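You operate a simulated robot arm through the tools that you are given. There is no shell and no other tool.

You are at the controls of a simulated robot arm. One attempt, no reset.

JOB
Band the low stack of forks onto the white napkin pack.
Fine: the pack lengthwise on the banding machine's sliding plate, its print upright from the lever's side, the stack on it handles first, tension at the chart's Tall number and left there, one band, sliding plate back out; the other stacks and the other pack stay unbanded where they lie.

It is judged by the outcome, as a careful person would: the job done as asked, and still so three seconds after it is handed in. It fails if anything else is knocked over, pushed out of place, dropped, spilled or broken. Flat cloth is picked up by pressing the open fingertips on it (5 to 10 N) and closing them slowly along it; thin cloth reads only 2 to 8 mm in the jaws.

ROBOT AND FRAMES
A 6-joint arm with a three-finger gripper, fixed in place. Base frame: the origin is at the foot of the arm, x ahead of it, y to its left, z up; the work surface is at about z = 800. Lengths are in mm, angles in degrees, forces in N, time in s.
Its first joint turns from -166.0 to 166.0 degrees. Payload 4.89 kg.
The TCP is the grasp point between the finger pads, 30 mm short of the fingertips. In the tool frame z runs along the fingers and y along their closing line. Largest opening 164 mm; the body of the gripper starts 125 mm behind the TCP.
Orientation is that of the tool frame in the base frame, as a unit quaternion [x, y, z, w]. With the fingers straight down and closing along the base's y, the tool's x points along the base's -x, its y along +y and its z along -z.

CONTROLS
- The arm moves only by the tool apply_moves. Its argument "plan" is one flat list of numbers, 7 for each row, row after row: the gripper command, from -1 (shut) to 1 (fully open), values between in proportion, then the shift along the tool's x, y, z in mm, then the turn, a rotation vector about the tool's x, y, z in rad. In form: [claw, dx, dy, dz, ax, ay, az, claw, dx, dy, dz, ax, ay, az, ...]. A call has 1 to 20 rows; each row shifts and turns the commanded pose from where the row before left it, along the tool's axes as they then stand. Rows are played at 5 a second. More than 50 mm and 8.6 degrees between two rows, or a gripper value outside its range, and nothing of the call is played. A pose out of reach is approached as far as the arm can. The call stops where the force on the tool passes 70 N (or 10 N more than at its start, if that is more) or the arm is blocked; 0.2 s more then pass. Each finger travels about 108 mm/s and halts on what it meets, pressing with about 35 N; the grip force reading is that of the motor and also rises with nothing between the fingers. The clock runs only during rows and for 0.2 s after the last one: add rows that do not move to give the fingers time. The reply holds the time, the measured pose of the TCP, the force on the tool along the base axes, the opening and the grip force, in the units named above and with some noise, with the torque about the TCP (base axes, N m) and any sound that the robot's microphone picked up, and new pictures: "pictures" is both (left out), scene, wrist or none.
- Cameras (640 x 400 px; columns grow to the right, rows downward): "scene" is fixed at [50.1, 496.8, 1543.5]; the picture's right is [-0.54, -0.84, 0.00], its down [-0.45, 0.29, -0.84] and it looks along [0.71, -0.46, -0.54] (base axes); focal length 318 px, centre (320, 200). "wrist" rides on the gripper at [76, -2, -152] in the tool frame; the picture's right is [0.02, 1.00, 0.00], its down [-0.88, 0.02, -0.47] and it looks along [-0.47, 0.01, 0.88] (tool axes); focal length 247 px, centre (320, 200). There is no depth. A picture from a camera that has moved, and an enlarged one, comes with that camera's place and axes in the base frame and with its lens.
- move_column(by): slides the trunk up (or, below 0, down) by that many mm; the arm rides with it, the base frame stays. It gives what a move gives, with no picture.
- enlarge(camera, box): a new picture of the part [left, top, right, bottom] of that camera's present view, enlarged. It takes no simulated time.
- hand_in(): hands the job in; it is judged then, once.

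Nothing tells you positions but the pictures and the camera data. Unless the task says otherwise, let go and move clear before handing in.

The tools are called after "Call:" by a JSON object that holds its "name" and its "arguments". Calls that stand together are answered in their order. apply_moves: Moves the arm, as the interface text tells. Its arguments: {"type":"object","properties":{"plan":{"type":"array"},"pictures":{"type":"string","enum":["both","scene","wrist","none"]}},"required":["plan"]} The other tools are called the same way: move_column (by) slides the trunk up or down; enlarge (camera, box) takes an enlarged picture of a part of a camera's view; hand_in () hands the job in.

At the start:

```text
clock: 0.0
position: [686.6, 204.1, 1195.0]
orientation: [0.0, 1.0, 0.0, -0.001]
contact_force: [0.4, 0.5, 0.7]
moment: [-0.02, 0.01, -0.02]
grip_width: 164.2
gripper_force: 0.0
trunk travel left (down, up): [-175.0, 215.0]
```

scene: 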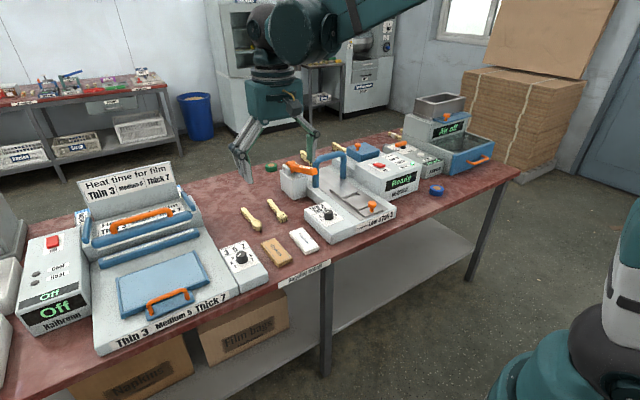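
wrist: 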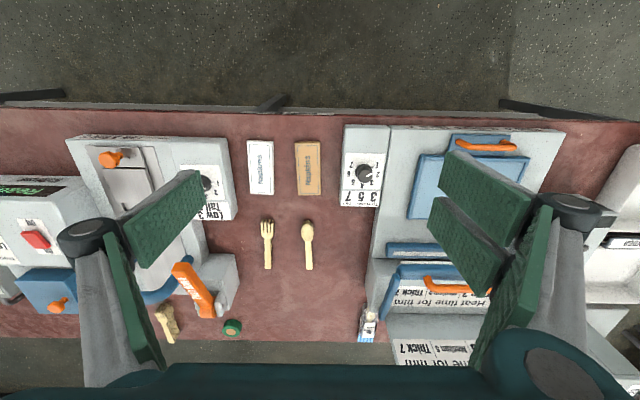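

I see a bench with a film sealer on the left, a banding machine with sliding plate in the middle, packs and cutlery stacks between them. I'll look closer before moving.

Call:
{"name": "enlarge", "arguments": {"camera": "scene", "box": [220, 130, 420, 270]}}

Call:
{"name": "enlarge", "arguments": {"camera": "wrist", "box": [60, 120, 260, 250]}}

Call:
{"name": "enlarge", "arguments": {"camera": "wrist", "box": [220, 120, 400, 280]}}

Call:
{"name": "enlarge", "arguments": {"camera": "wrist", "box": [0, 220, 260, 360]}}

Call:
{"name": "enlarge", "arguments": {"camera": "scene", "box": [340, 80, 540, 220]}}

```text
2.86 times, centred on (320, 200) of scene
camera zoom: at [50.1, 496.8, 1543.5], right [-0.54, -0.84, 0.0], down [-0.45, 0.29, -0.84], along [0.71, -0.46, -0.54], focal length 908 px, centre (320, 200)
```

zoom: 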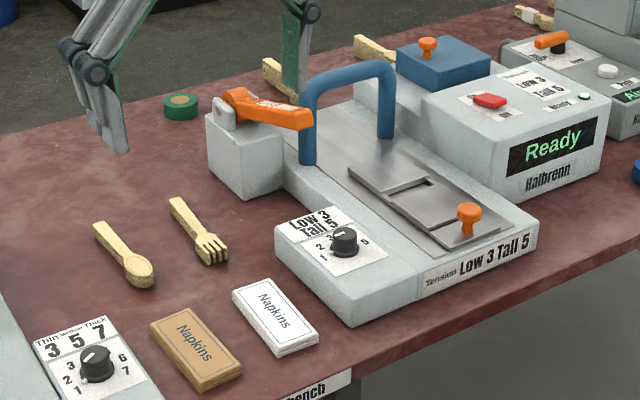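

```text
3.08 times, centred on (160, 185) of wrist
camera zoom: at [609.5, 200.9, 1347.6], right [-0.02, 1.0, 0.0], down [0.88, 0.02, 0.47], along [0.47, 0.01, -0.88], focal length 760 px, centre (812, 246)
```

zoom: 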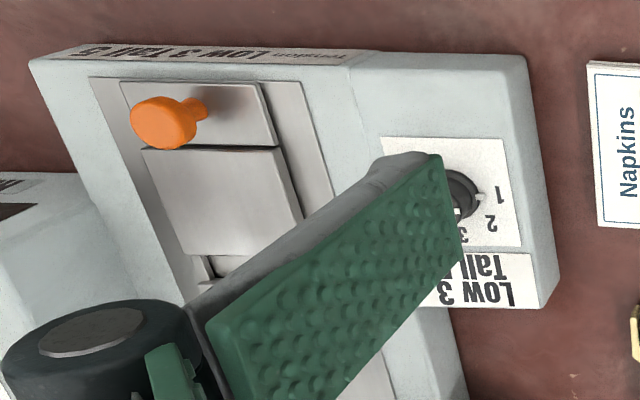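

```text
2.50 times, centred on (310, 200) of wrist
camera zoom: at [609.5, 200.9, 1347.6], right [-0.02, 1.0, 0.0], down [0.88, 0.02, 0.47], along [0.47, 0.01, -0.88], focal length 617 px, centre (345, 200)
```

zoom: 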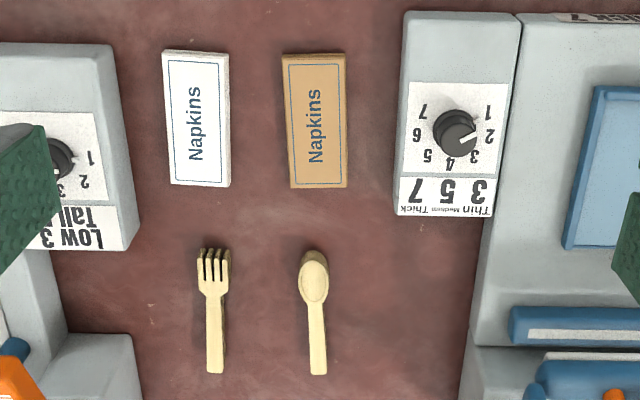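

```text
2.46 times, centred on (130, 290) of wrist
camera zoom: at [609.5, 200.9, 1347.6], right [-0.02, 1.0, 0.0], down [0.88, 0.02, 0.47], along [0.47, 0.01, -0.88], focal length 608 px, centre (788, -22)
```

zoom: 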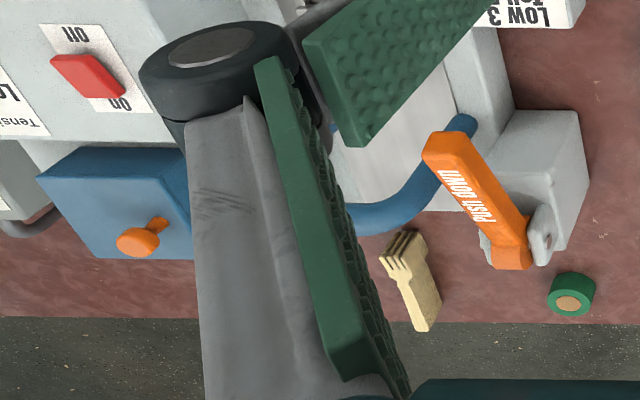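

```text
2.86 times, centred on (440, 150) of scene
camera zoom: at [50.1, 496.8, 1543.5], right [-0.54, -0.84, 0.0], down [-0.45, 0.29, -0.84], along [0.71, -0.46, -0.54], focal length 908 px, centre (-23, 343)
```

zoom: 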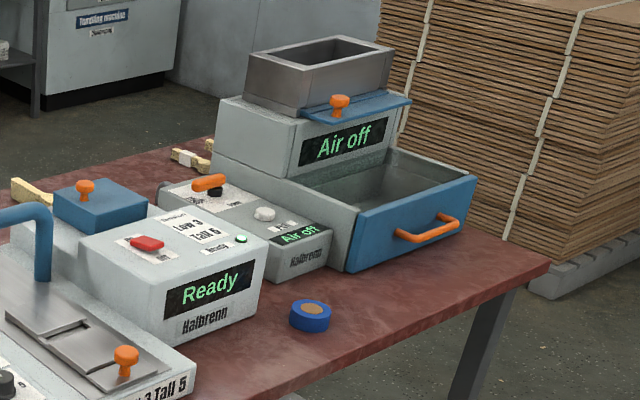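

I take the banding machine to be the arch unit at y ≈ -200, with the packs near (815, 70) and the reachable fork stack near (1040, 65). I'll move the camera over the machine to see it properly.

Call:
{"name": "apply_moves", "arguments": {"plan": [1, 0, -45, 0, 0, 0, 0, 1, 0, -45, 0, 0, 0, 0, 1, 0, -45, 0, 0, 0, 0, 1, 0, -45, 0, 0, 0, 0, 1, 0, -45, 0, 0, 0, 0, 1, 0, -45, 0, 0, 0, 0, 1, 0, -45, 0, 0, 0, 0, 1, 0, -45, 0, 0, 0, 0, 1, 0, -30, 0, 0, 0, 0, 1, 0, 0, 0, 0, 0, 0]}}

```text
clock: 2.2
position: [686.7, -185.8, 1195.0]
orientation: [0.0, 1.0, 0.0, -0.001]
contact_force: [0.5, 0.1, 0.5]
moment: [0.09, 0.0, -0.03]
grip_width: 163.6
gripper_force: 0.0
trunk travel left (down, up): [-175.0, 215.0]
camera wrist: at [610.0, -189.0, 1347.6], right [-0.02, 1.0, 0.0], down [0.88, 0.02, 0.47], along [0.47, 0.01, -0.88], focal length 247 px, centre (320, 200)
```

scene: 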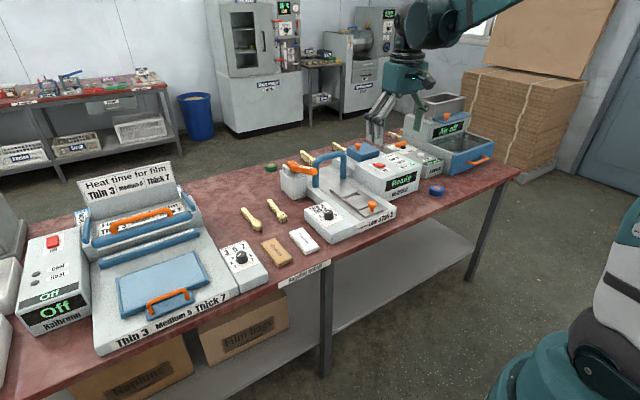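
wrist: 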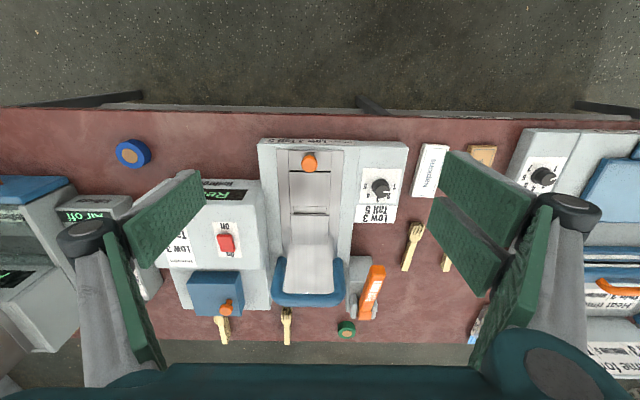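

Call:
{"name": "enlarge", "arguments": {"camera": "wrist", "box": [250, 130, 420, 240]}}

Call:
{"name": "enlarge", "arguments": {"camera": "wrist", "box": [170, 230, 430, 350]}}

Call:
{"name": "enlarge", "arguments": {"camera": "wrist", "box": [40, 130, 270, 280]}}

Call:
{"name": "enlarge", "arguments": {"camera": "scene", "box": [260, 130, 420, 240]}}

Call:
{"name": "enlarge", "arguments": {"camera": "scene", "box": [370, 90, 520, 200]}}

```text
3.64 times, centred on (335, 185) of wrist
camera zoom: at [610.0, -189.0, 1347.6], right [-0.02, 1.0, 0.0], down [0.88, 0.02, 0.47], along [0.47, 0.01, -0.88], focal length 898 px, centre (266, 254)
```

zoom: 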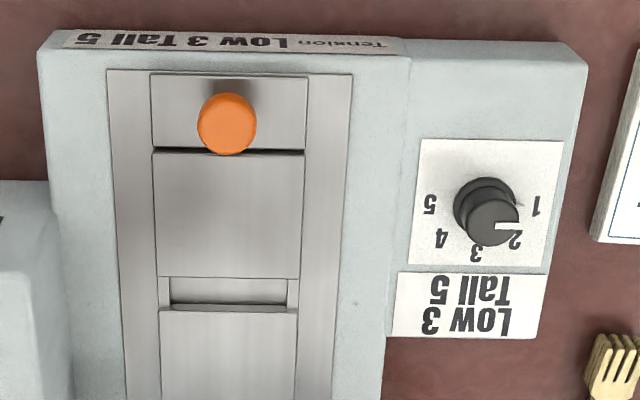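

```text
2.46 times, centred on (300, 290) of wrist
camera zoom: at [610.0, -189.0, 1347.6], right [-0.02, 1.0, 0.0], down [0.88, 0.02, 0.47], along [0.47, 0.01, -0.88], focal length 608 px, centre (369, -22)
```

zoom: 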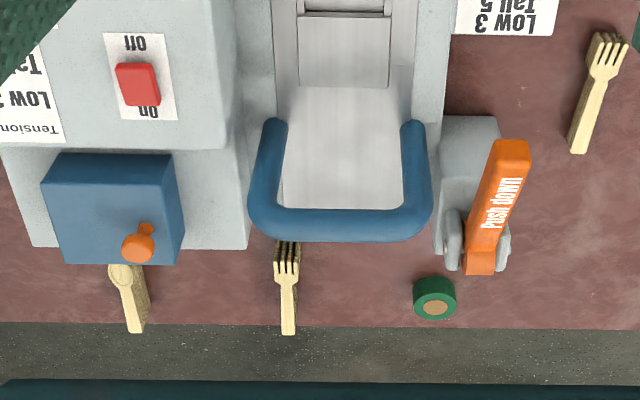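

```text
2.67 times, centred on (155, 205) of wrist
camera zoom: at [610.0, -189.0, 1347.6], right [-0.02, 1.0, 0.0], down [0.88, 0.02, 0.47], along [0.47, 0.01, -0.88], focal length 659 px, centre (760, 187)
```

zoom: 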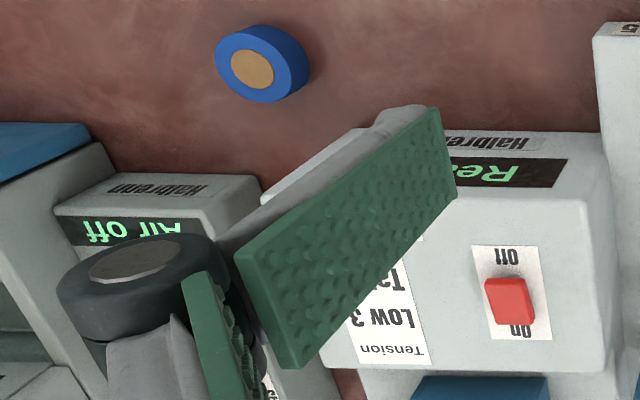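

```text
3.64 times, centred on (340, 185) of scene
camera zoom: at [50.1, 496.8, 1543.5], right [-0.54, -0.84, 0.0], down [-0.45, 0.29, -0.84], along [0.71, -0.46, -0.54], focal length 1156 px, centre (247, 254)
```

zoom: 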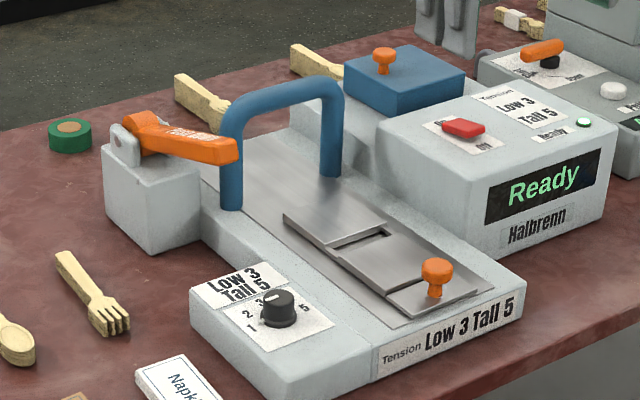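

```text
3.64 times, centred on (445, 145) of scene
camera zoom: at [50.1, 496.8, 1543.5], right [-0.54, -0.84, 0.0], down [-0.45, 0.29, -0.84], along [0.71, -0.46, -0.54], focal length 1156 px, centre (-134, 400)
```

zoom: 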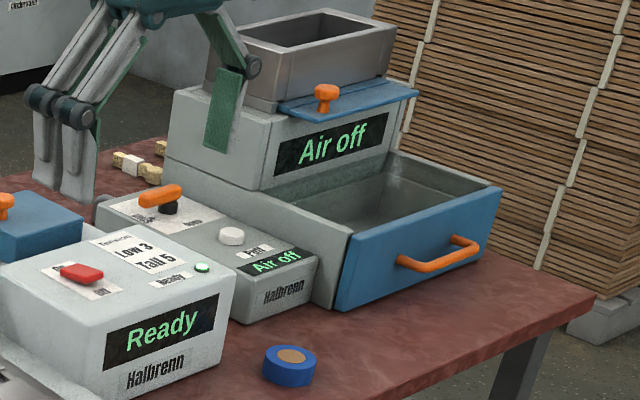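

The machine is clear now: plate with orange knob, slot, arch at about x = 1050, "Push down" lever on the +y side, and the tension dial. I'll zoom in on the dial pointer, fork stacks and packs.

Call:
{"name": "enlarge", "arguments": {"camera": "wrist", "box": [350, 160, 410, 225]}}

Call:
{"name": "enlarge", "arguments": {"camera": "scene", "box": [300, 190, 350, 230]}}

Call:
{"name": "enlarge", "arguments": {"camera": "scene", "box": [230, 190, 320, 270]}}

Call:
{"name": "enlarge", "arguments": {"camera": "scene", "box": [290, 135, 360, 175]}}

Call:
{"name": "enlarge", "arguments": {"camera": "wrist", "box": [390, 140, 510, 280]}}

```text
6.15 times, centred on (380, 192) of wrist
camera zoom: at [610.0, -189.0, 1347.6], right [-0.02, 1.0, 0.0], down [0.88, 0.02, 0.47], along [0.47, 0.01, -0.88], focal length 1520 px, centre (-49, 246)
```

zoom: 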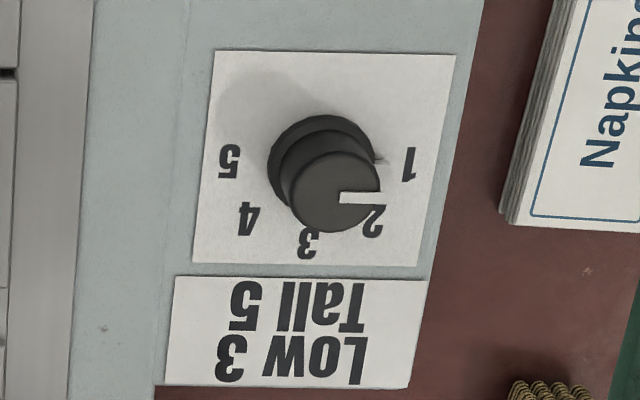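

```text
10.00 times, centred on (325, 210) of scene
camera zoom: at [50.1, 496.8, 1543.5], right [-0.54, -0.84, 0.0], down [-0.45, 0.29, -0.84], along [0.71, -0.46, -0.54], focal length 3179 px, centre (270, 100)
```

zoom: 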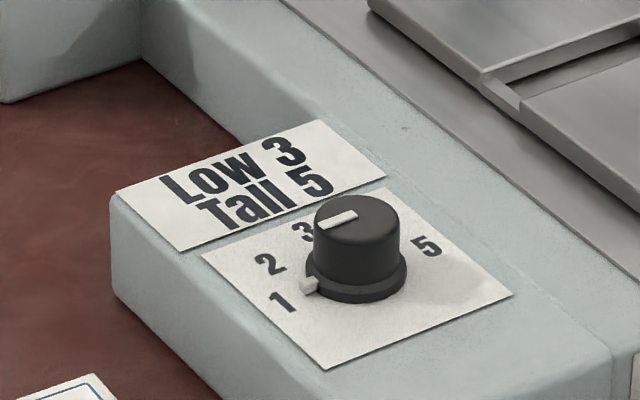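

```text
5.00 times, centred on (275, 230) of scene
camera zoom: at [50.1, 496.8, 1543.5], right [-0.54, -0.84, 0.0], down [-0.45, 0.29, -0.84], along [0.71, -0.46, -0.54], focal length 1590 px, centre (545, 50)
```

zoom: 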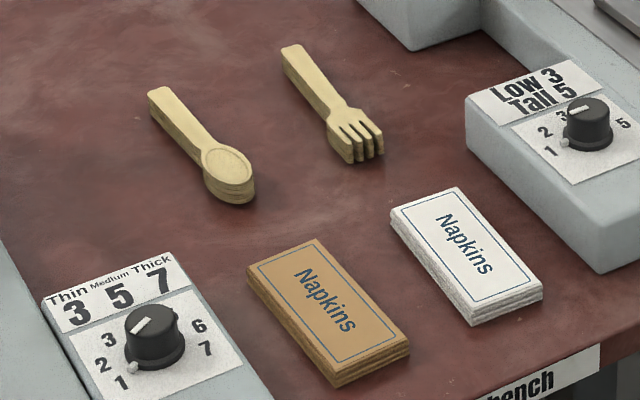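

```text
9.14 times, centred on (325, 155) of scene
camera zoom: at [50.1, 496.8, 1543.5], right [-0.54, -0.84, 0.0], down [-0.45, 0.29, -0.84], along [0.71, -0.46, -0.54], focal length 2906 px, centre (274, 611)
```

zoom: 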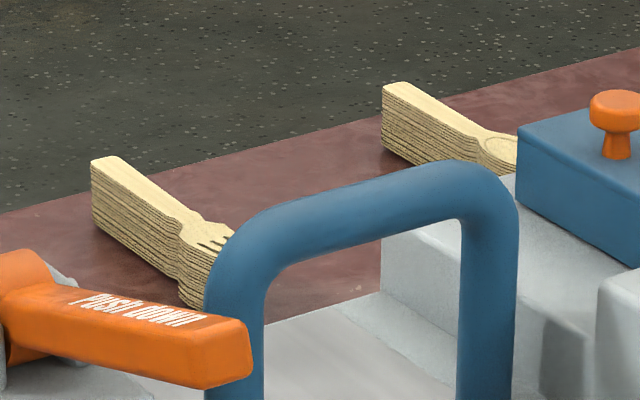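

```text
2.86 times, centred on (450, 210) of wrist
camera zoom: at [610.0, -189.0, 1347.6], right [-0.02, 1.0, 0.0], down [0.88, 0.02, 0.47], along [0.47, 0.01, -0.88], focal length 706 px, centre (-51, 171)
```

zoom: 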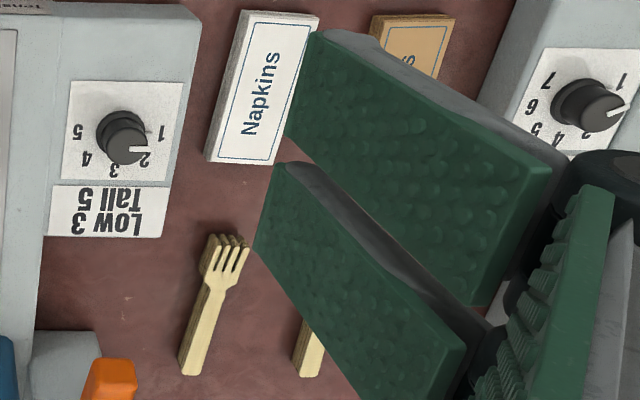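

The pointer nib is at 1, with 5 exactly opposite, so the dial must turn about 180° clockwise seen from above. The white pack's print and the low fork stack already face the wanted way. I'll go over the dial at a safe height for a closer look.

Call:
{"name": "apply_moves", "arguments": {"plan": [1, -25, 22, 22, 0, 0, 0, 1, -25, 22, 22, 0, 0, 0, 1, -25, 22, 22, 0, 0, 0, 1, -25, 22, 22, 0, 0, 0, 1, -25, 22, 22, 0, 0, 0, 1, -26, 25, 25, 0, 0, 0, 1, 0, 0, 0, 0, 0, 0]}}

```text
clock: 3.8
position: [838.0, -49.4, 1059.5]
orientation: [0.0, 1.0, 0.0, 0.0]
contact_force: [-0.2, 0.6, -0.6]
moment: [0.0, 0.12, 0.01]
grip_width: 164.1
gripper_force: 0.1
trunk travel left (down, up): [-175.0, 215.0]
camera wrist: at [761.3, -52.0, 1211.8], right [-0.02, 1.0, 0.0], down [0.88, 0.02, 0.47], along [0.47, 0.01, -0.88], focal length 247 px, centre (320, 200)
```

scene: 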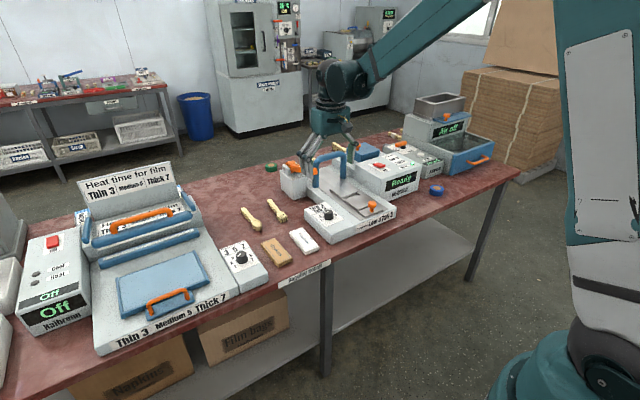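
wrist: 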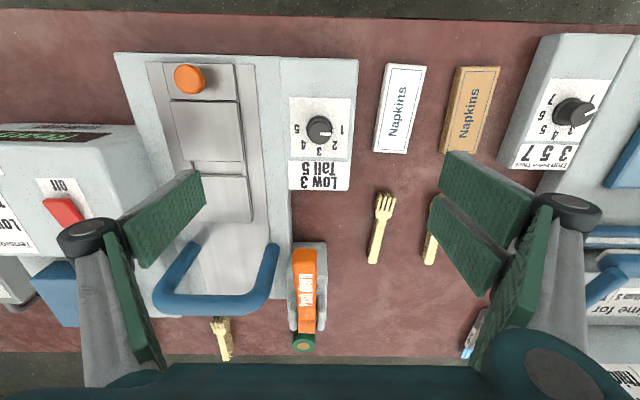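

Call:
{"name": "enlarge", "arguments": {"camera": "wrist", "box": [270, 80, 370, 200]}}

Call:
{"name": "enlarge", "arguments": {"camera": "wrist", "box": [350, 40, 520, 280]}}

Call:
{"name": "enlarge", "arguments": {"camera": "wrist", "box": [110, 40, 300, 240]}}

Call:
{"name": "enlarge", "arguments": {"camera": "wrist", "box": [140, 220, 340, 360]}}

```text
3.33 times, centred on (320, 140) of wrist
camera zoom: at [761.3, -52.0, 1211.8], right [-0.02, 1.0, 0.0], down [0.88, 0.02, 0.47], along [0.47, 0.01, -0.88], focal length 823 px, centre (320, 400)
```

zoom: 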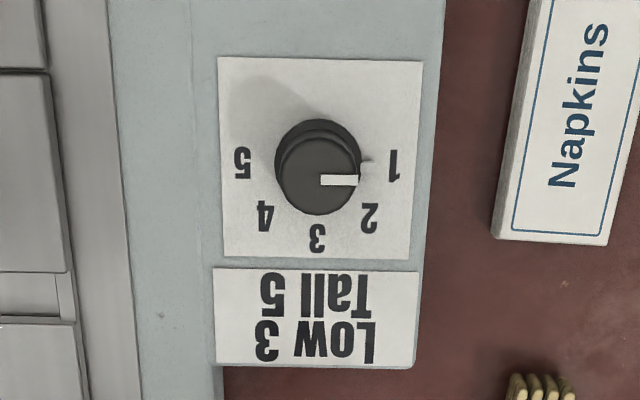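

```text
1.67 times, centred on (435, 160) of wrist
camera zoom: at [761.3, -52.0, 1211.8], right [-0.02, 1.0, 0.0], down [0.88, 0.02, 0.47], along [0.47, 0.01, -0.88], focal length 412 px, centre (128, 267)
```

zoom: 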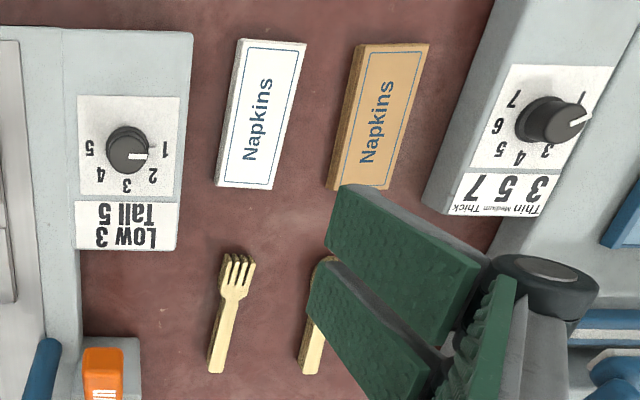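

```text
2.00 times, centred on (205, 140) of wrist
camera zoom: at [761.3, -52.0, 1211.8], right [-0.02, 1.0, 0.0], down [0.88, 0.02, 0.47], along [0.47, 0.01, -0.88], focal length 494 px, centre (550, 320)
```

zoom: 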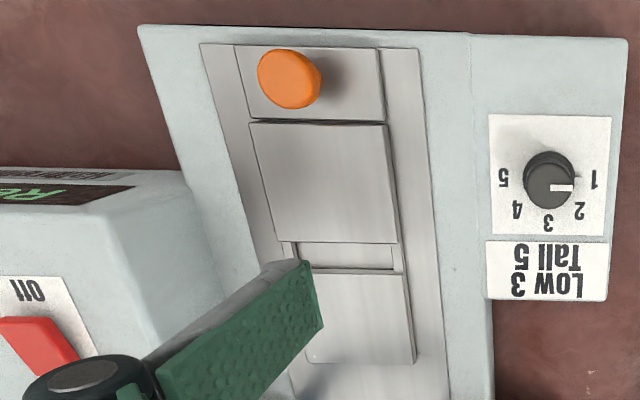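

```text
2.86 times, centred on (240, 290) of wrist
camera zoom: at [761.3, -52.0, 1211.8], right [-0.02, 1.0, 0.0], down [0.88, 0.02, 0.47], along [0.47, 0.01, -0.88], focal length 706 px, centre (549, -57)
```

zoom: 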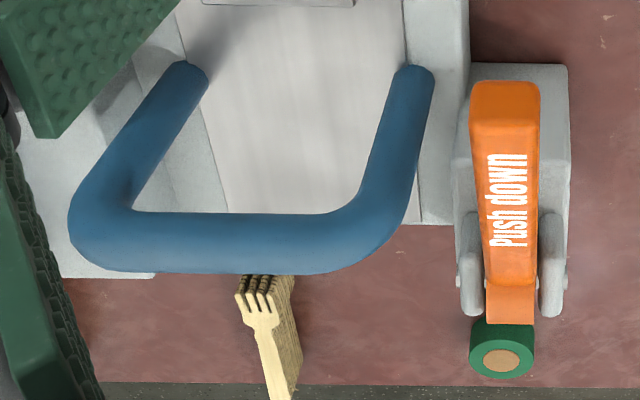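

Dial is at about (838, -51), block top z ≈ 847, knob top z ≈ 875. I'll narrow the jaws, turn 45° counter-clockwise and come down partway to check alignment before gripping.

Call:
{"name": "apply_moves", "arguments": {"plan": [-0.1, 0, -1.6, 10, 0, 0, 0, -0.1, 0, 0, 20, 0, 0, -0.1309, -0.1, 0, 0, 20, 0, 0, -0.1309, -0.1, 0, 0, 20, 0, 0, -0.1309, -0.1, 0, 0, 20, 0, 0, -0.1309, -0.1, 0, 0, 20, 0, 0, -0.1309, -0.1, 0, 0, 20, 0, 0, -0.1309, -0.1, 0, 0, 0, 0, 0, 0]}}

```text
clock: 5.6
position: [836.0, -52.5, 929.2]
orientation: [-0.384, 0.923, -0.001, 0.0]
contact_force: [0.3, -0.7, -0.5]
moment: [0.0, 0.01, 0.0]
grip_width: 73.7
gripper_force: 0.1
trunk travel left (down, up): [-175.0, 215.0]
camera wrist: at [784.2, -109.0, 1080.8], right [-0.72, 0.69, 0.0], down [0.61, 0.64, 0.47], along [0.33, 0.34, -0.88], focal length 247 px, centre (320, 200)
```

scene: 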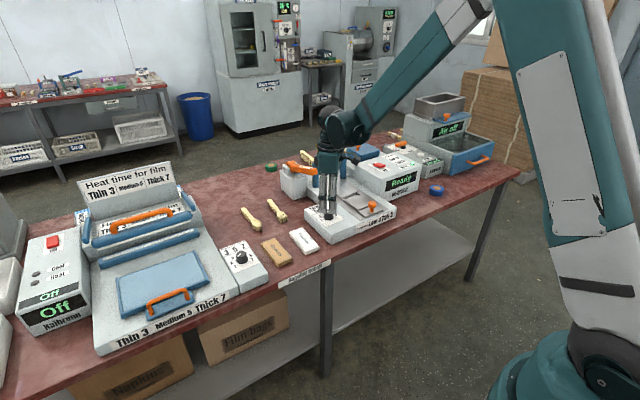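
wrist: 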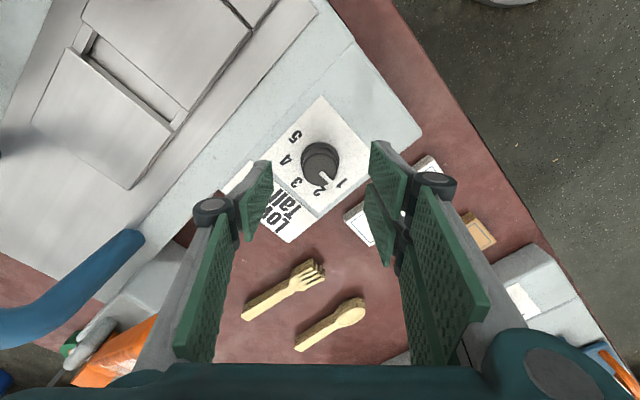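

Call:
{"name": "enlarge", "arguments": {"camera": "wrist", "box": [270, 110, 370, 210]}}

Call:
{"name": "enlarge", "arguments": {"camera": "scene", "box": [280, 140, 370, 240]}}

```text
4.00 times, centred on (320, 160) of wrist
camera zoom: at [784.2, -109.0, 1080.8], right [-0.72, 0.69, 0.0], down [0.61, 0.64, 0.47], along [0.33, 0.34, -0.88], focal length 988 px, centre (320, 360)
```

zoom: 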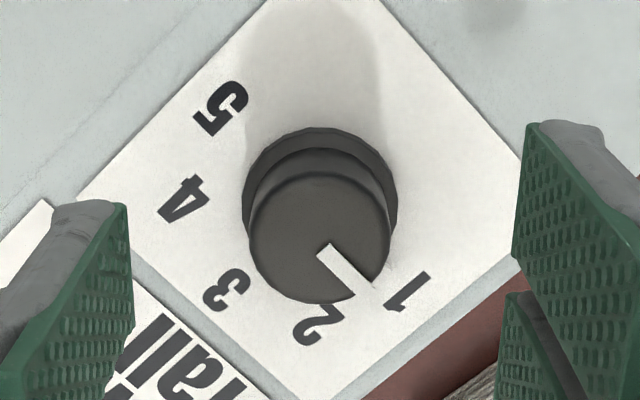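

```text
4.00 times, centred on (325, 190) of scene
camera zoom: at [50.1, 496.8, 1543.5], right [-0.54, -0.84, 0.0], down [-0.45, 0.29, -0.84], along [0.71, -0.46, -0.54], focal length 1272 px, centre (300, 240)
```

zoom: 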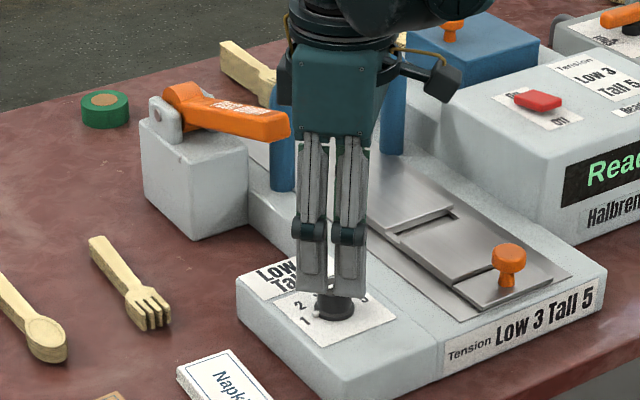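

The jaws are centred on the knob across the closing line, about 3 mm short along the other way. I'll correct, descend and grip the knob.

Call:
{"name": "apply_moves", "arguments": {"plan": [-0.1, -3, 0, 14, 0, 0, 0, -0.1, 0, 0, 15, 0, 0, 0, -0.1, 0, 0, 15, 0, 0, 0, -0.1, 0, 0, 0, 0, 0, 0, -0.5, 0, 0, 0, 0, 0, 0, -1, 0, 0, 0, 0, 0, 0, -1, 0, 0, 0, 0, 0, 0, -1, 0, 0, 0, 0, 0, 0]}}

```text
clock: 7.4
position: [838.2, -51.3, 885.5]
orientation: [-0.382, 0.924, 0.0, 0.0]
contact_force: [-3.6, 0.7, -1.1]
moment: [0.04, 0.11, 0.02]
grip_width: 31.1
gripper_force: 45.0
trunk travel left (down, up): [-175.0, 215.0]
camera wrist: at [785.0, -108.1, 1037.9], right [-0.72, 0.69, 0.0], down [0.61, 0.64, 0.47], along [0.33, 0.34, -0.88], focal length 247 px, centre (320, 200)
```

scene: 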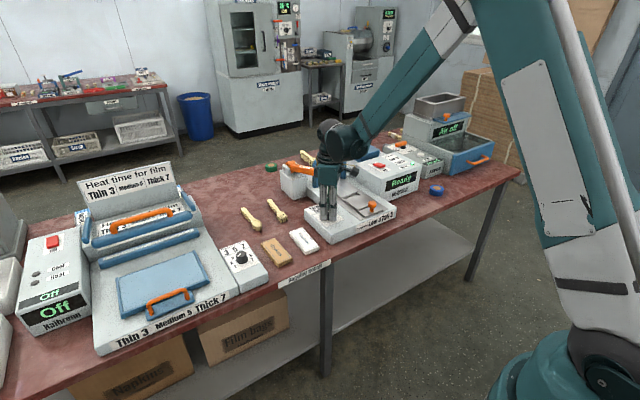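
wrist: 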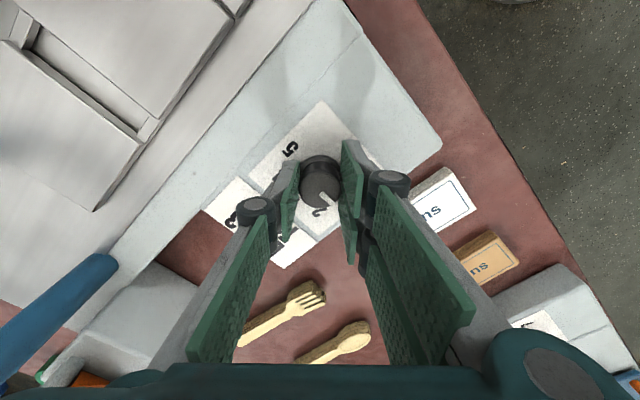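

Gripped at 31 mm. Now turning the knob 90° clockwise.

Call:
{"name": "apply_moves", "arguments": {"plan": [-1, 0, 0, 0, 0, 0, 0.1309, -1, 0, 0, 0, 0, 0, 0.1309, -1, 0, 0, 0, 0, 0, 0.1309, -1, 0, 0, 0, 0, 0, 0.1309, -1, 0, 0, 0, 0, 0, 0.1309, -1, 0, 0, 0, 0, 0, 0.1309, -1, 0, 0, 0, 0, 0, 0.1309, -1, 0, 0, 0, 0, 0, 0.1309, -1, 0, 0, 0, 0, 0, 0.1309, -1, 0, 0, 0, 0, 0, 0.1309, -1, 0, 0, 0, 0, 0, 0.1309, -1, 0, 0, 0, 0, 0, 0.1309, -1, 0, 0, 0, 0, 0, 0]}}

```text
clock: 10.2
position: [839.7, -49.0, 887.4]
orientation: [0.382, 0.924, 0.0, 0.0]
contact_force: [-10.3, 18.4, -7.0]
moment: [0.48, 0.17, 0.0]
grip_width: 30.5
gripper_force: 45.2
trunk travel left (down, up): [-175.0, 215.0]
camera wrist: at [784.2, 1.7, 1039.1], right [0.69, 0.72, 0.0], down [0.64, -0.61, 0.47], along [0.34, -0.33, -0.88], focal length 247 px, centre (320, 200)
```

scene: 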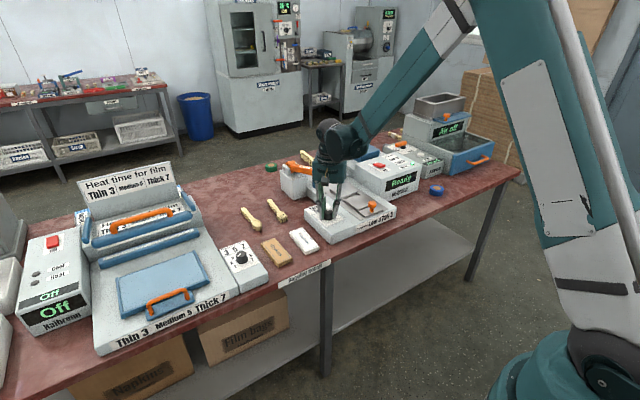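
wrist: 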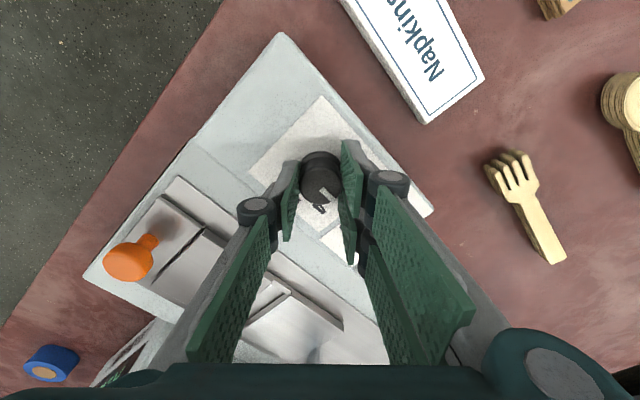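

Call:
{"name": "apply_moves", "arguments": {"plan": [-0.5, 0, 0, 0, 0, 0, 0, -0.1, 0, 0, 0, 0, 0, 0, -0.1, 0, 0, 0, 0, 0, 0, -0.1, 0, 0, -20, 0, 0, 0, -0.1, 0, 0, -20, 0, 0, 0, -0.1, 0, 0, 0, 0, 0, 0]}}

Call:
{"name": "enlarge", "arguments": {"camera": "wrist", "box": [250, 90, 390, 230]}}

```text
clock: 11.6
position: [841.5, -50.1, 926.2]
orientation: [0.383, 0.924, 0.0, 0.0]
contact_force: [-0.5, 0.5, 0.7]
moment: [0.02, -0.03, -0.01]
grip_width: 73.6
gripper_force: 0.0
trunk travel left (down, up): [-175.0, 215.0]
camera wrist: at [785.1, 1.6, 1079.2], right [0.69, 0.72, 0.0], down [0.64, -0.61, 0.47], along [0.34, -0.33, -0.88], focal length 247 px, centre (320, 200)
```

scene: 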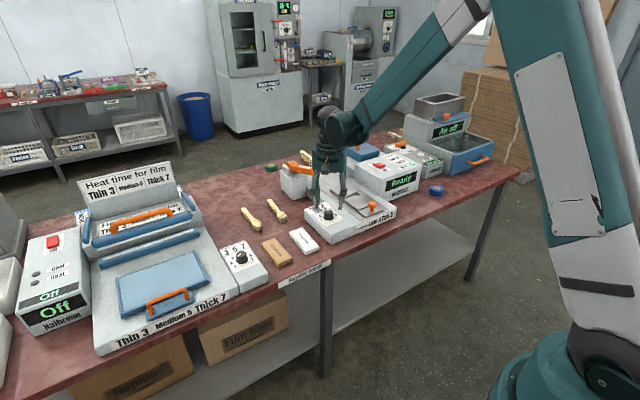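
wrist: 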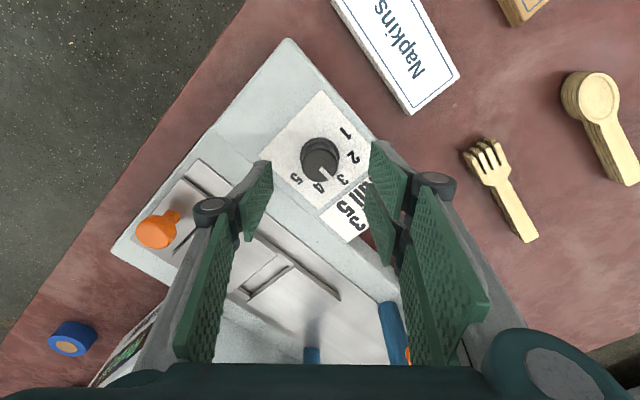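

```text
2.86 times, centred on (320, 160) of wrist
camera zoom: at [785.1, 1.6, 1079.2], right [0.69, 0.72, 0.0], down [0.64, -0.61, 0.47], along [0.34, -0.33, -0.88], focal length 706 px, centre (320, 314)
```

zoom: 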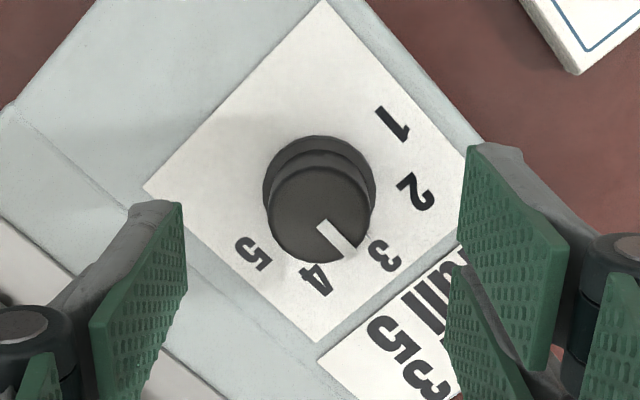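

The knob now points at 3, exactly 90° turned. I'll turn the open jaws back and take a second grip.

Call:
{"name": "apply_moves", "arguments": {"plan": [-0.1, 0, 0, 0, 0, 0, -0.1309, -0.1, 0, 0, 0, 0, 0, -0.1309, -0.1, 0, 0, 0, 0, 0, -0.1309, -0.1, 0, 0, 0, 0, 0, -0.1309, -0.1, 0, 0, 0, 0, 0, -0.1309, -0.1, 0, 0, 0, 0, 0, -0.1309, -0.1, 0, 0, 0, 0, 0, -0.1309, -0.1, 0, 0, 0, 0, 0, -0.1309, -0.1, 0, 0, 0, 0, 0, -0.1309, -0.1, 0, 0, 0, 0, 0, -0.1309, -0.1, 0, 0, 0, 0, 0, -0.1309, -0.1, 0, 0, 0, 0, 0, -0.1309, -0.1, 0, 0, 0, 0, 0, 0], "pictures": "wrist"}}

Call:
{"name": "enlarge", "arguments": {"camera": "wrist", "box": [250, 90, 390, 230]}}

```text
clock: 14.4
position: [841.1, -50.1, 926.5]
orientation: [-0.383, 0.924, 0.0, 0.001]
contact_force: [0.3, 0.5, -0.3]
moment: [-0.02, -0.02, 0.02]
grip_width: 74.1
gripper_force: 0.1
trunk travel left (down, up): [-175.0, 215.0]
camera wrist: at [787.2, -106.7, 1078.7], right [-0.72, 0.69, 0.0], down [0.61, 0.64, 0.47], along [0.33, 0.34, -0.88], focal length 247 px, centre (320, 200)
```

wrist: 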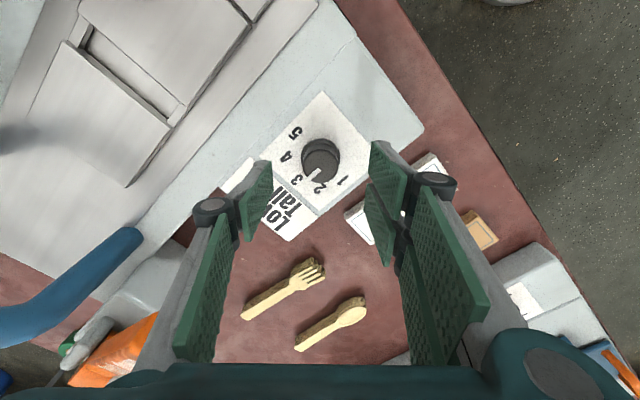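

```text
2.86 times, centred on (320, 160) of wrist
camera zoom: at [787.2, -106.7, 1078.7], right [-0.72, 0.69, 0.0], down [0.61, 0.64, 0.47], along [0.33, 0.34, -0.88], focal length 706 px, centre (320, 314)
```

zoom: 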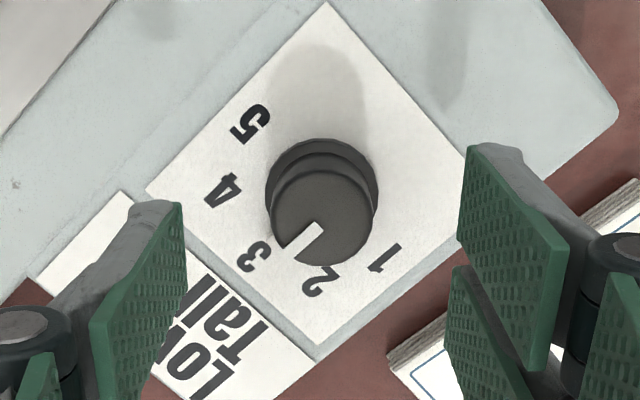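

Aligned. Descend, grip and turn the second 90°.

Call:
{"name": "apply_moves", "arguments": {"plan": [-0.1, 0, 0, 14, 0, 0, 0, -0.1, 0, 0, 14, 0, 0, 0, -0.1, 0, 0, 13, 0, 0, 0, -0.5, 0, 0, 0, 0, 0, 0, -1, 0, 0, 0, 0, 0, 0, -1, 0, 0, 0, 0, 0, 0, -1, 0, 0, 0, 0, 0, 0, -1, 0, 0, 0, 0, 0, 0.1309, -1, 0, 0, 0, 0, 0, 0.1309, -1, 0, 0, 0, 0, 0, 0.1309, -1, 0, 0, 0, 0, 0, 0.1309, -1, 0, 0, 0, 0, 0, 0.1309, -1, 0, 0, 0, 0, 0, 0.1309, -1, 0, 0, 0, 0, 0, 0.1309, -1, 0, 0, 0, 0, 0, 0.1309, -1, 0, 0, 0, 0, 0, 0.1309, -1, 0, 0, 0, 0, 0, 0.1309, -1, 0, 0, 0, 0, 0, 0.1309, -1, 0, 0, 0, 0, 0, 0.1309, -1, 0, 0, 0, 0, 0, 0], "pictures": "wrist"}}

```text
clock: 18.6
position: [840.0, -49.6, 884.8]
orientation: [0.383, 0.924, 0.0, 0.0]
contact_force: [-2.2, 23.6, 1.9]
moment: [0.97, 0.25, 0.1]
grip_width: 31.1
gripper_force: 44.6
trunk travel left (down, up): [-175.0, 215.0]
camera wrist: at [783.8, 2.1, 1037.8], right [0.69, 0.72, 0.0], down [0.64, -0.61, 0.47], along [0.34, -0.33, -0.88], focal length 247 px, centre (320, 200)
```

wrist: 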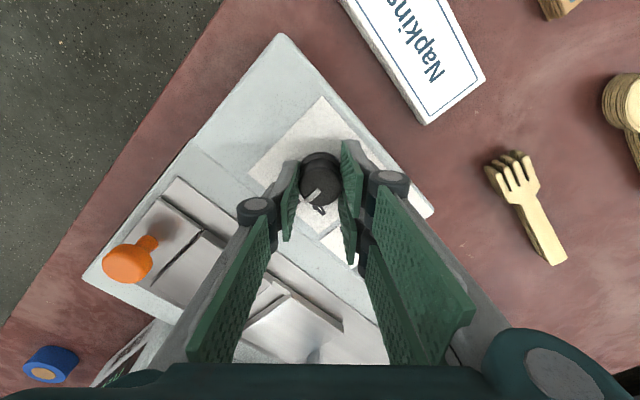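

Now release, lift and check the pointer.

Call:
{"name": "apply_moves", "arguments": {"plan": [-0.5, 0, 0, 0, 0, 0, 0, -0.1, 0, 0, 0, 0, 0, 0, -0.1, 0, 0, 0, 0, 0, 0, -0.1, 0, 0, -20, 0, 0, 0, -0.1, 0, 0, -25, 0, 0, 0, -0.1, 0, 0, -25, 0, 0, 0, -0.1, 0, 0, 0, 0, 0, 0], "pictures": "wrist"}}

Call:
{"name": "enlarge", "arguments": {"camera": "wrist", "box": [250, 90, 390, 230]}}

Call:
{"name": "enlarge", "arguments": {"camera": "scene", "box": [290, 170, 370, 240]}}

```text
clock: 20.2
position: [840.1, -51.0, 955.0]
orientation: [0.383, 0.924, 0.0, 0.0]
contact_force: [0.1, -0.1, 0.4]
moment: [0.0, -0.03, -0.05]
grip_width: 74.0
gripper_force: 0.0
trunk travel left (down, up): [-175.0, 215.0]
camera wrist: at [783.6, 0.8, 1107.8], right [0.69, 0.72, 0.0], down [0.64, -0.61, 0.47], along [0.34, -0.33, -0.88], focal length 247 px, centre (320, 200)
```

wrist: 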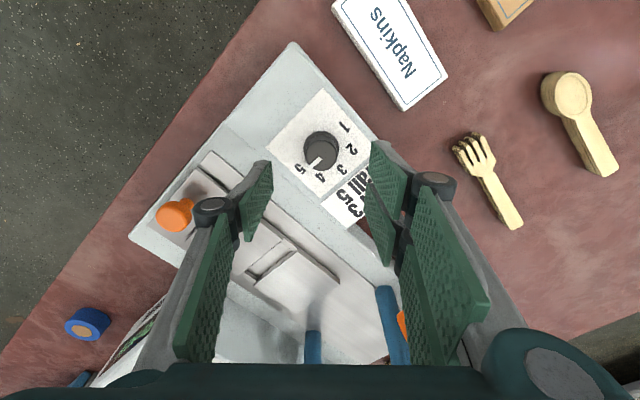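

```text
2.86 times, centred on (320, 160) of wrist
camera zoom: at [783.6, 0.8, 1107.8], right [0.69, 0.72, 0.0], down [0.64, -0.61, 0.47], along [0.34, -0.33, -0.88], focal length 706 px, centre (320, 314)
```

zoom: 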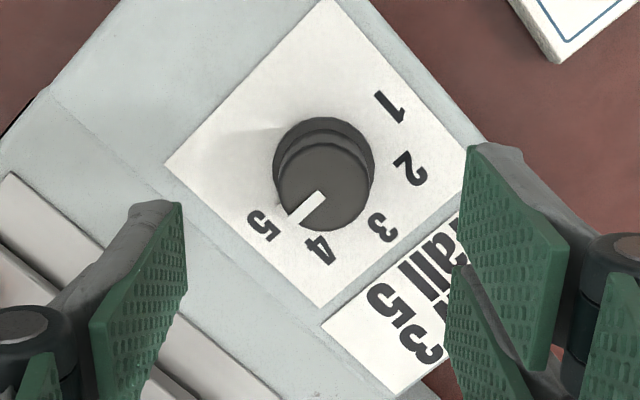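

```text
5.71 times, centred on (330, 205) of scene
camera zoom: at [50.1, 496.8, 1543.5], right [-0.54, -0.84, 0.0], down [-0.45, 0.29, -0.84], along [0.71, -0.46, -0.54], focal length 1817 px, centre (263, 171)
```

zoom: 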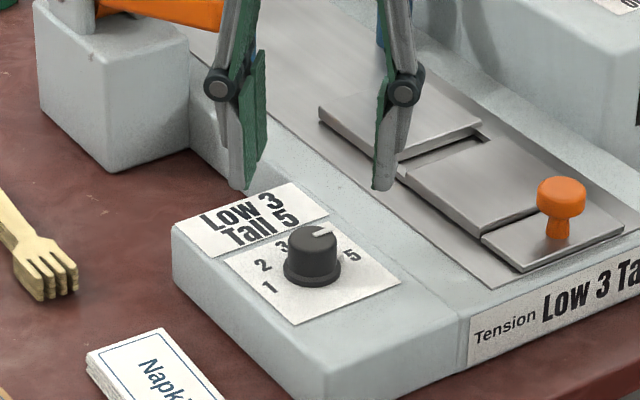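

The pointer is on 5. Next I return to the straight orientation and go above the white pack at about (817, 69).

Call:
{"name": "apply_moves", "arguments": {"plan": [-0.05, 0, 0, -10, 0, 0, -0.1309, -0.05, 0, 0, -10, 0, 0, -0.1309, -0.05, 0, 0, -10, 0, 0, -0.1309, -0.05, 0, 0, -10, 0, 0, -0.1309, -0.05, 0, 0, -10, 0, 0, -0.1309, -0.05, 0, 0, -10, 0, 0, -0.1309, -0.05, 7.7, 40, 0, 0, 0, 0, -0.05, 7.7, 40, 20, 0, 0, 0, -0.05, 7.6, 40, 35, 0, 0, 0, -0.05, 0, 0, 0, 0, 0, 0]}}

Call:
{"name": "enlarge", "arguments": {"camera": "wrist", "box": [240, 40, 400, 240]}}

Call:
{"name": "enlarge", "arguments": {"camera": "scene", "box": [260, 170, 360, 270]}}

```text
refused: row 9 steps farther than a row can; nothing moved
```

```text
2.00 times, centred on (320, 140) of wrist
camera zoom: at [783.6, 0.8, 1107.8], right [0.69, 0.72, 0.0], down [0.64, -0.61, 0.47], along [0.34, -0.33, -0.88], focal length 494 px, centre (320, 320)
```

zoom: 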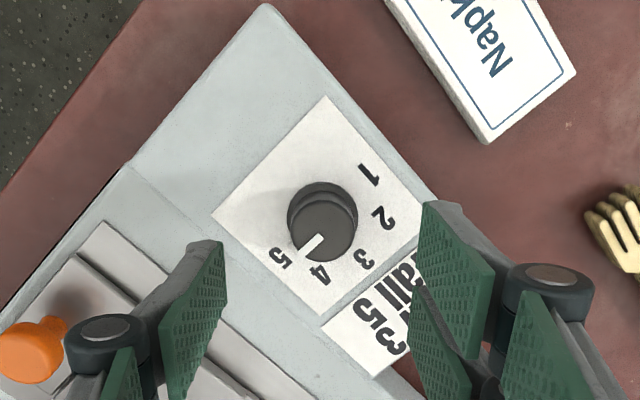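

```text
4.00 times, centred on (310, 220) of scene
camera zoom: at [50.1, 496.8, 1543.5], right [-0.54, -0.84, 0.0], down [-0.45, 0.29, -0.84], along [0.71, -0.46, -0.54], focal length 1272 px, centre (360, 120)
```

zoom: 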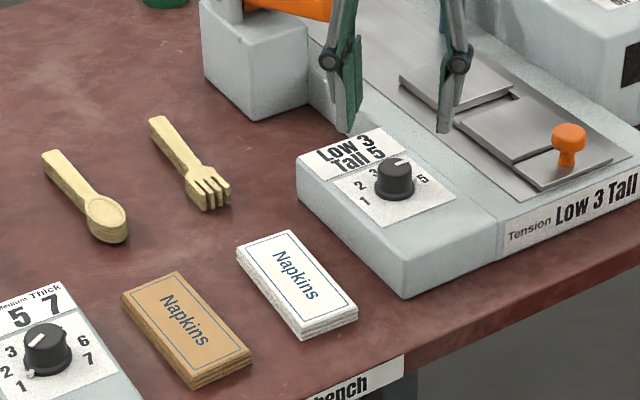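

Call:
{"name": "apply_moves", "arguments": {"plan": [-0.05, 0, 0, -10, 0, 0, -0.1309, -0.05, 0, 0, -10, 0, 0, -0.1309, -0.05, 0, 0, -10, 0, 0, -0.1309, -0.05, 0, 0, -10, 0, 0, -0.1309, -0.05, 0, 0, -10, 0, 0, -0.1309, -0.05, 0, 0, -10, 0, 0, -0.1309, -0.05, 7.7, 40, 0, 0, 0, 0, -0.05, 7.7, 40, 15, 0, 0, 0, -0.05, 7.6, 40, 20, 0, 0, 0, -0.05, 0, 0, 20, 0, 0, 0, -0.05, 0, 0, 0, 0, 0, 0]}}

Call:
{"name": "enlarge", "arguments": {"camera": "wrist", "box": [240, 40, 400, 240]}}

Call:
{"name": "enlarge", "arguments": {"camera": "scene", "box": [260, 170, 360, 270]}}

```text
clock: 22.6
position: [815.9, 69.5, 960.2]
orientation: [-0.001, 1.0, 0.001, 0.0]
contact_force: [-0.6, 0.2, -0.7]
moment: [-0.02, 0.02, 0.01]
grip_width: 78.0
gripper_force: 0.1
trunk travel left (down, up): [-175.0, 215.0]
camera wrist: at [738.7, 66.5, 1113.0], right [-0.02, 1.0, 0.0], down [0.88, 0.02, 0.47], along [0.47, 0.01, -0.88], focal length 247 px, centre (320, 200)
```

scene: 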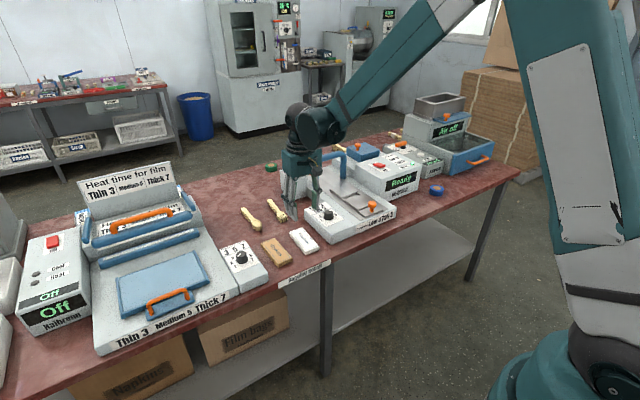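
wrist: 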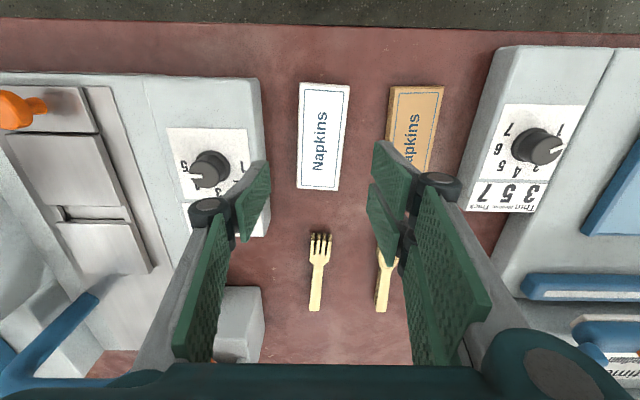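

```text
2.00 times, centred on (320, 140) of wrist
camera zoom: at [738.7, 66.5, 1113.0], right [-0.02, 1.0, 0.0], down [0.88, 0.02, 0.47], along [0.47, 0.01, -0.88], focal length 494 px, centre (320, 320)
```

zoom: 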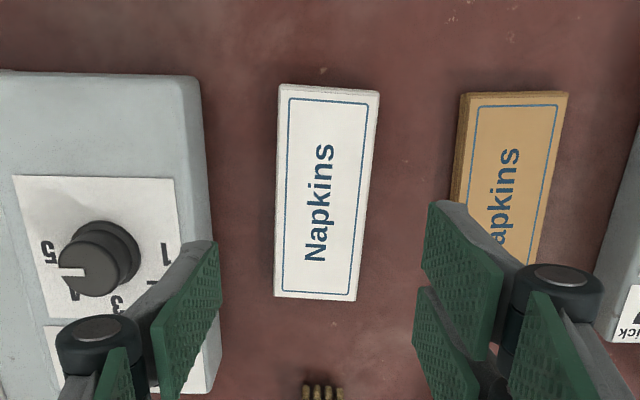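

```text
4.00 times, centred on (310, 220) of scene
camera zoom: at [50.1, 496.8, 1543.5], right [-0.54, -0.84, 0.0], down [-0.45, 0.29, -0.84], along [0.71, -0.46, -0.54], focal length 1272 px, centre (360, 120)
```

zoom: 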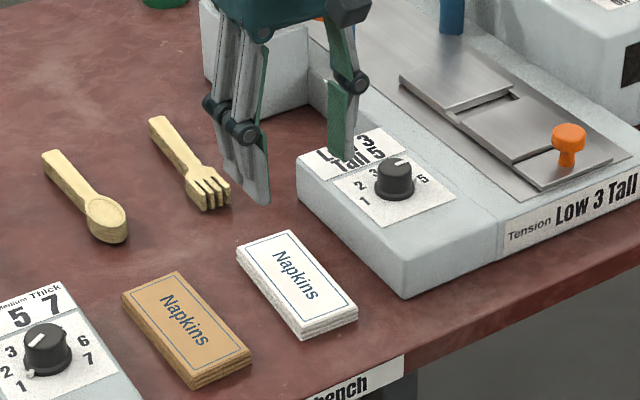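

The pack sits centred under the TCP, turned about 2.3° clockwise. I'll match that yaw and descend beside it.

Call:
{"name": "apply_moves", "arguments": {"plan": [-0.05, 0, 0, 30, 0, 0, 0.04, -0.05, 0, 0, 35, 0, 0, 0, -0.05, 0, 0, 30, 0, 0, 0, -0.05, 0, 0, 15, 0, 0, 0, -0.05, 0, 0, 8, 0, 0, 0, -0.05, 0, 0, 5, 0, 0, 0, -0.05, 0, 0, 0, 0, 0, 0]}}

Call:
{"name": "enlarge", "arguments": {"camera": "scene", "box": [260, 190, 350, 270]}}

```text
clock: 24.2
position: [817.5, 69.4, 837.3]
orientation: [0.019, 1.0, 0.0, 0.0]
contact_force: [0.6, 0.5, 0.3]
moment: [-0.02, 0.02, -0.04]
grip_width: 77.9
gripper_force: 0.1
trunk travel left (down, up): [-175.0, 215.0]
camera wrist: at [739.4, 69.7, 989.6], right [0.02, 1.0, 0.0], down [0.88, -0.02, 0.47], along [0.47, -0.01, -0.88], focal length 247 px, centre (320, 200)
```

scene: 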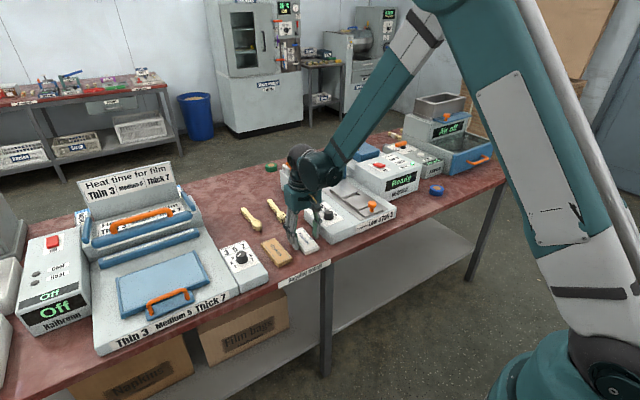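
wrist: 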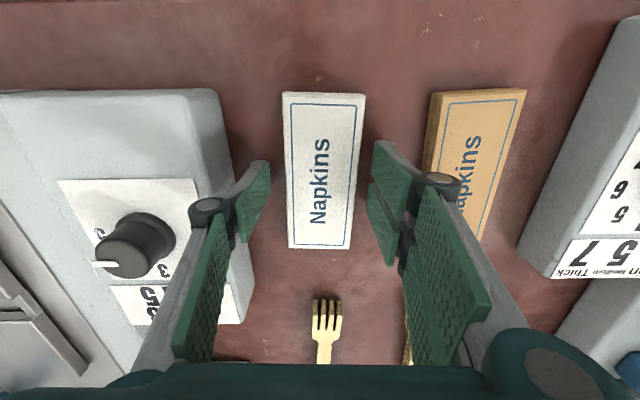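

```text
5.00 times, centred on (305, 230) of scene
camera zoom: at [50.1, 496.8, 1543.5], right [-0.54, -0.84, 0.0], down [-0.45, 0.29, -0.84], along [0.71, -0.46, -0.54], focal length 1590 px, centre (395, 50)
```

zoom: 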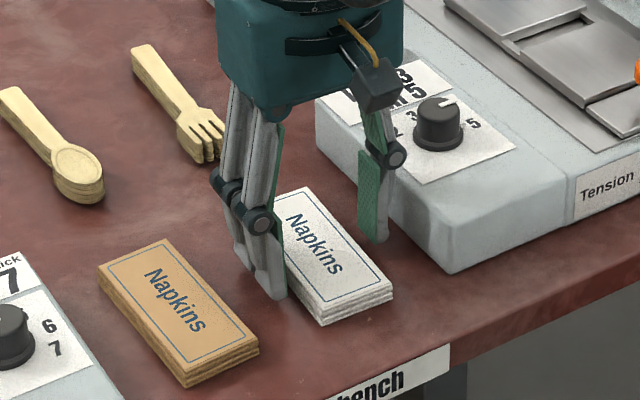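

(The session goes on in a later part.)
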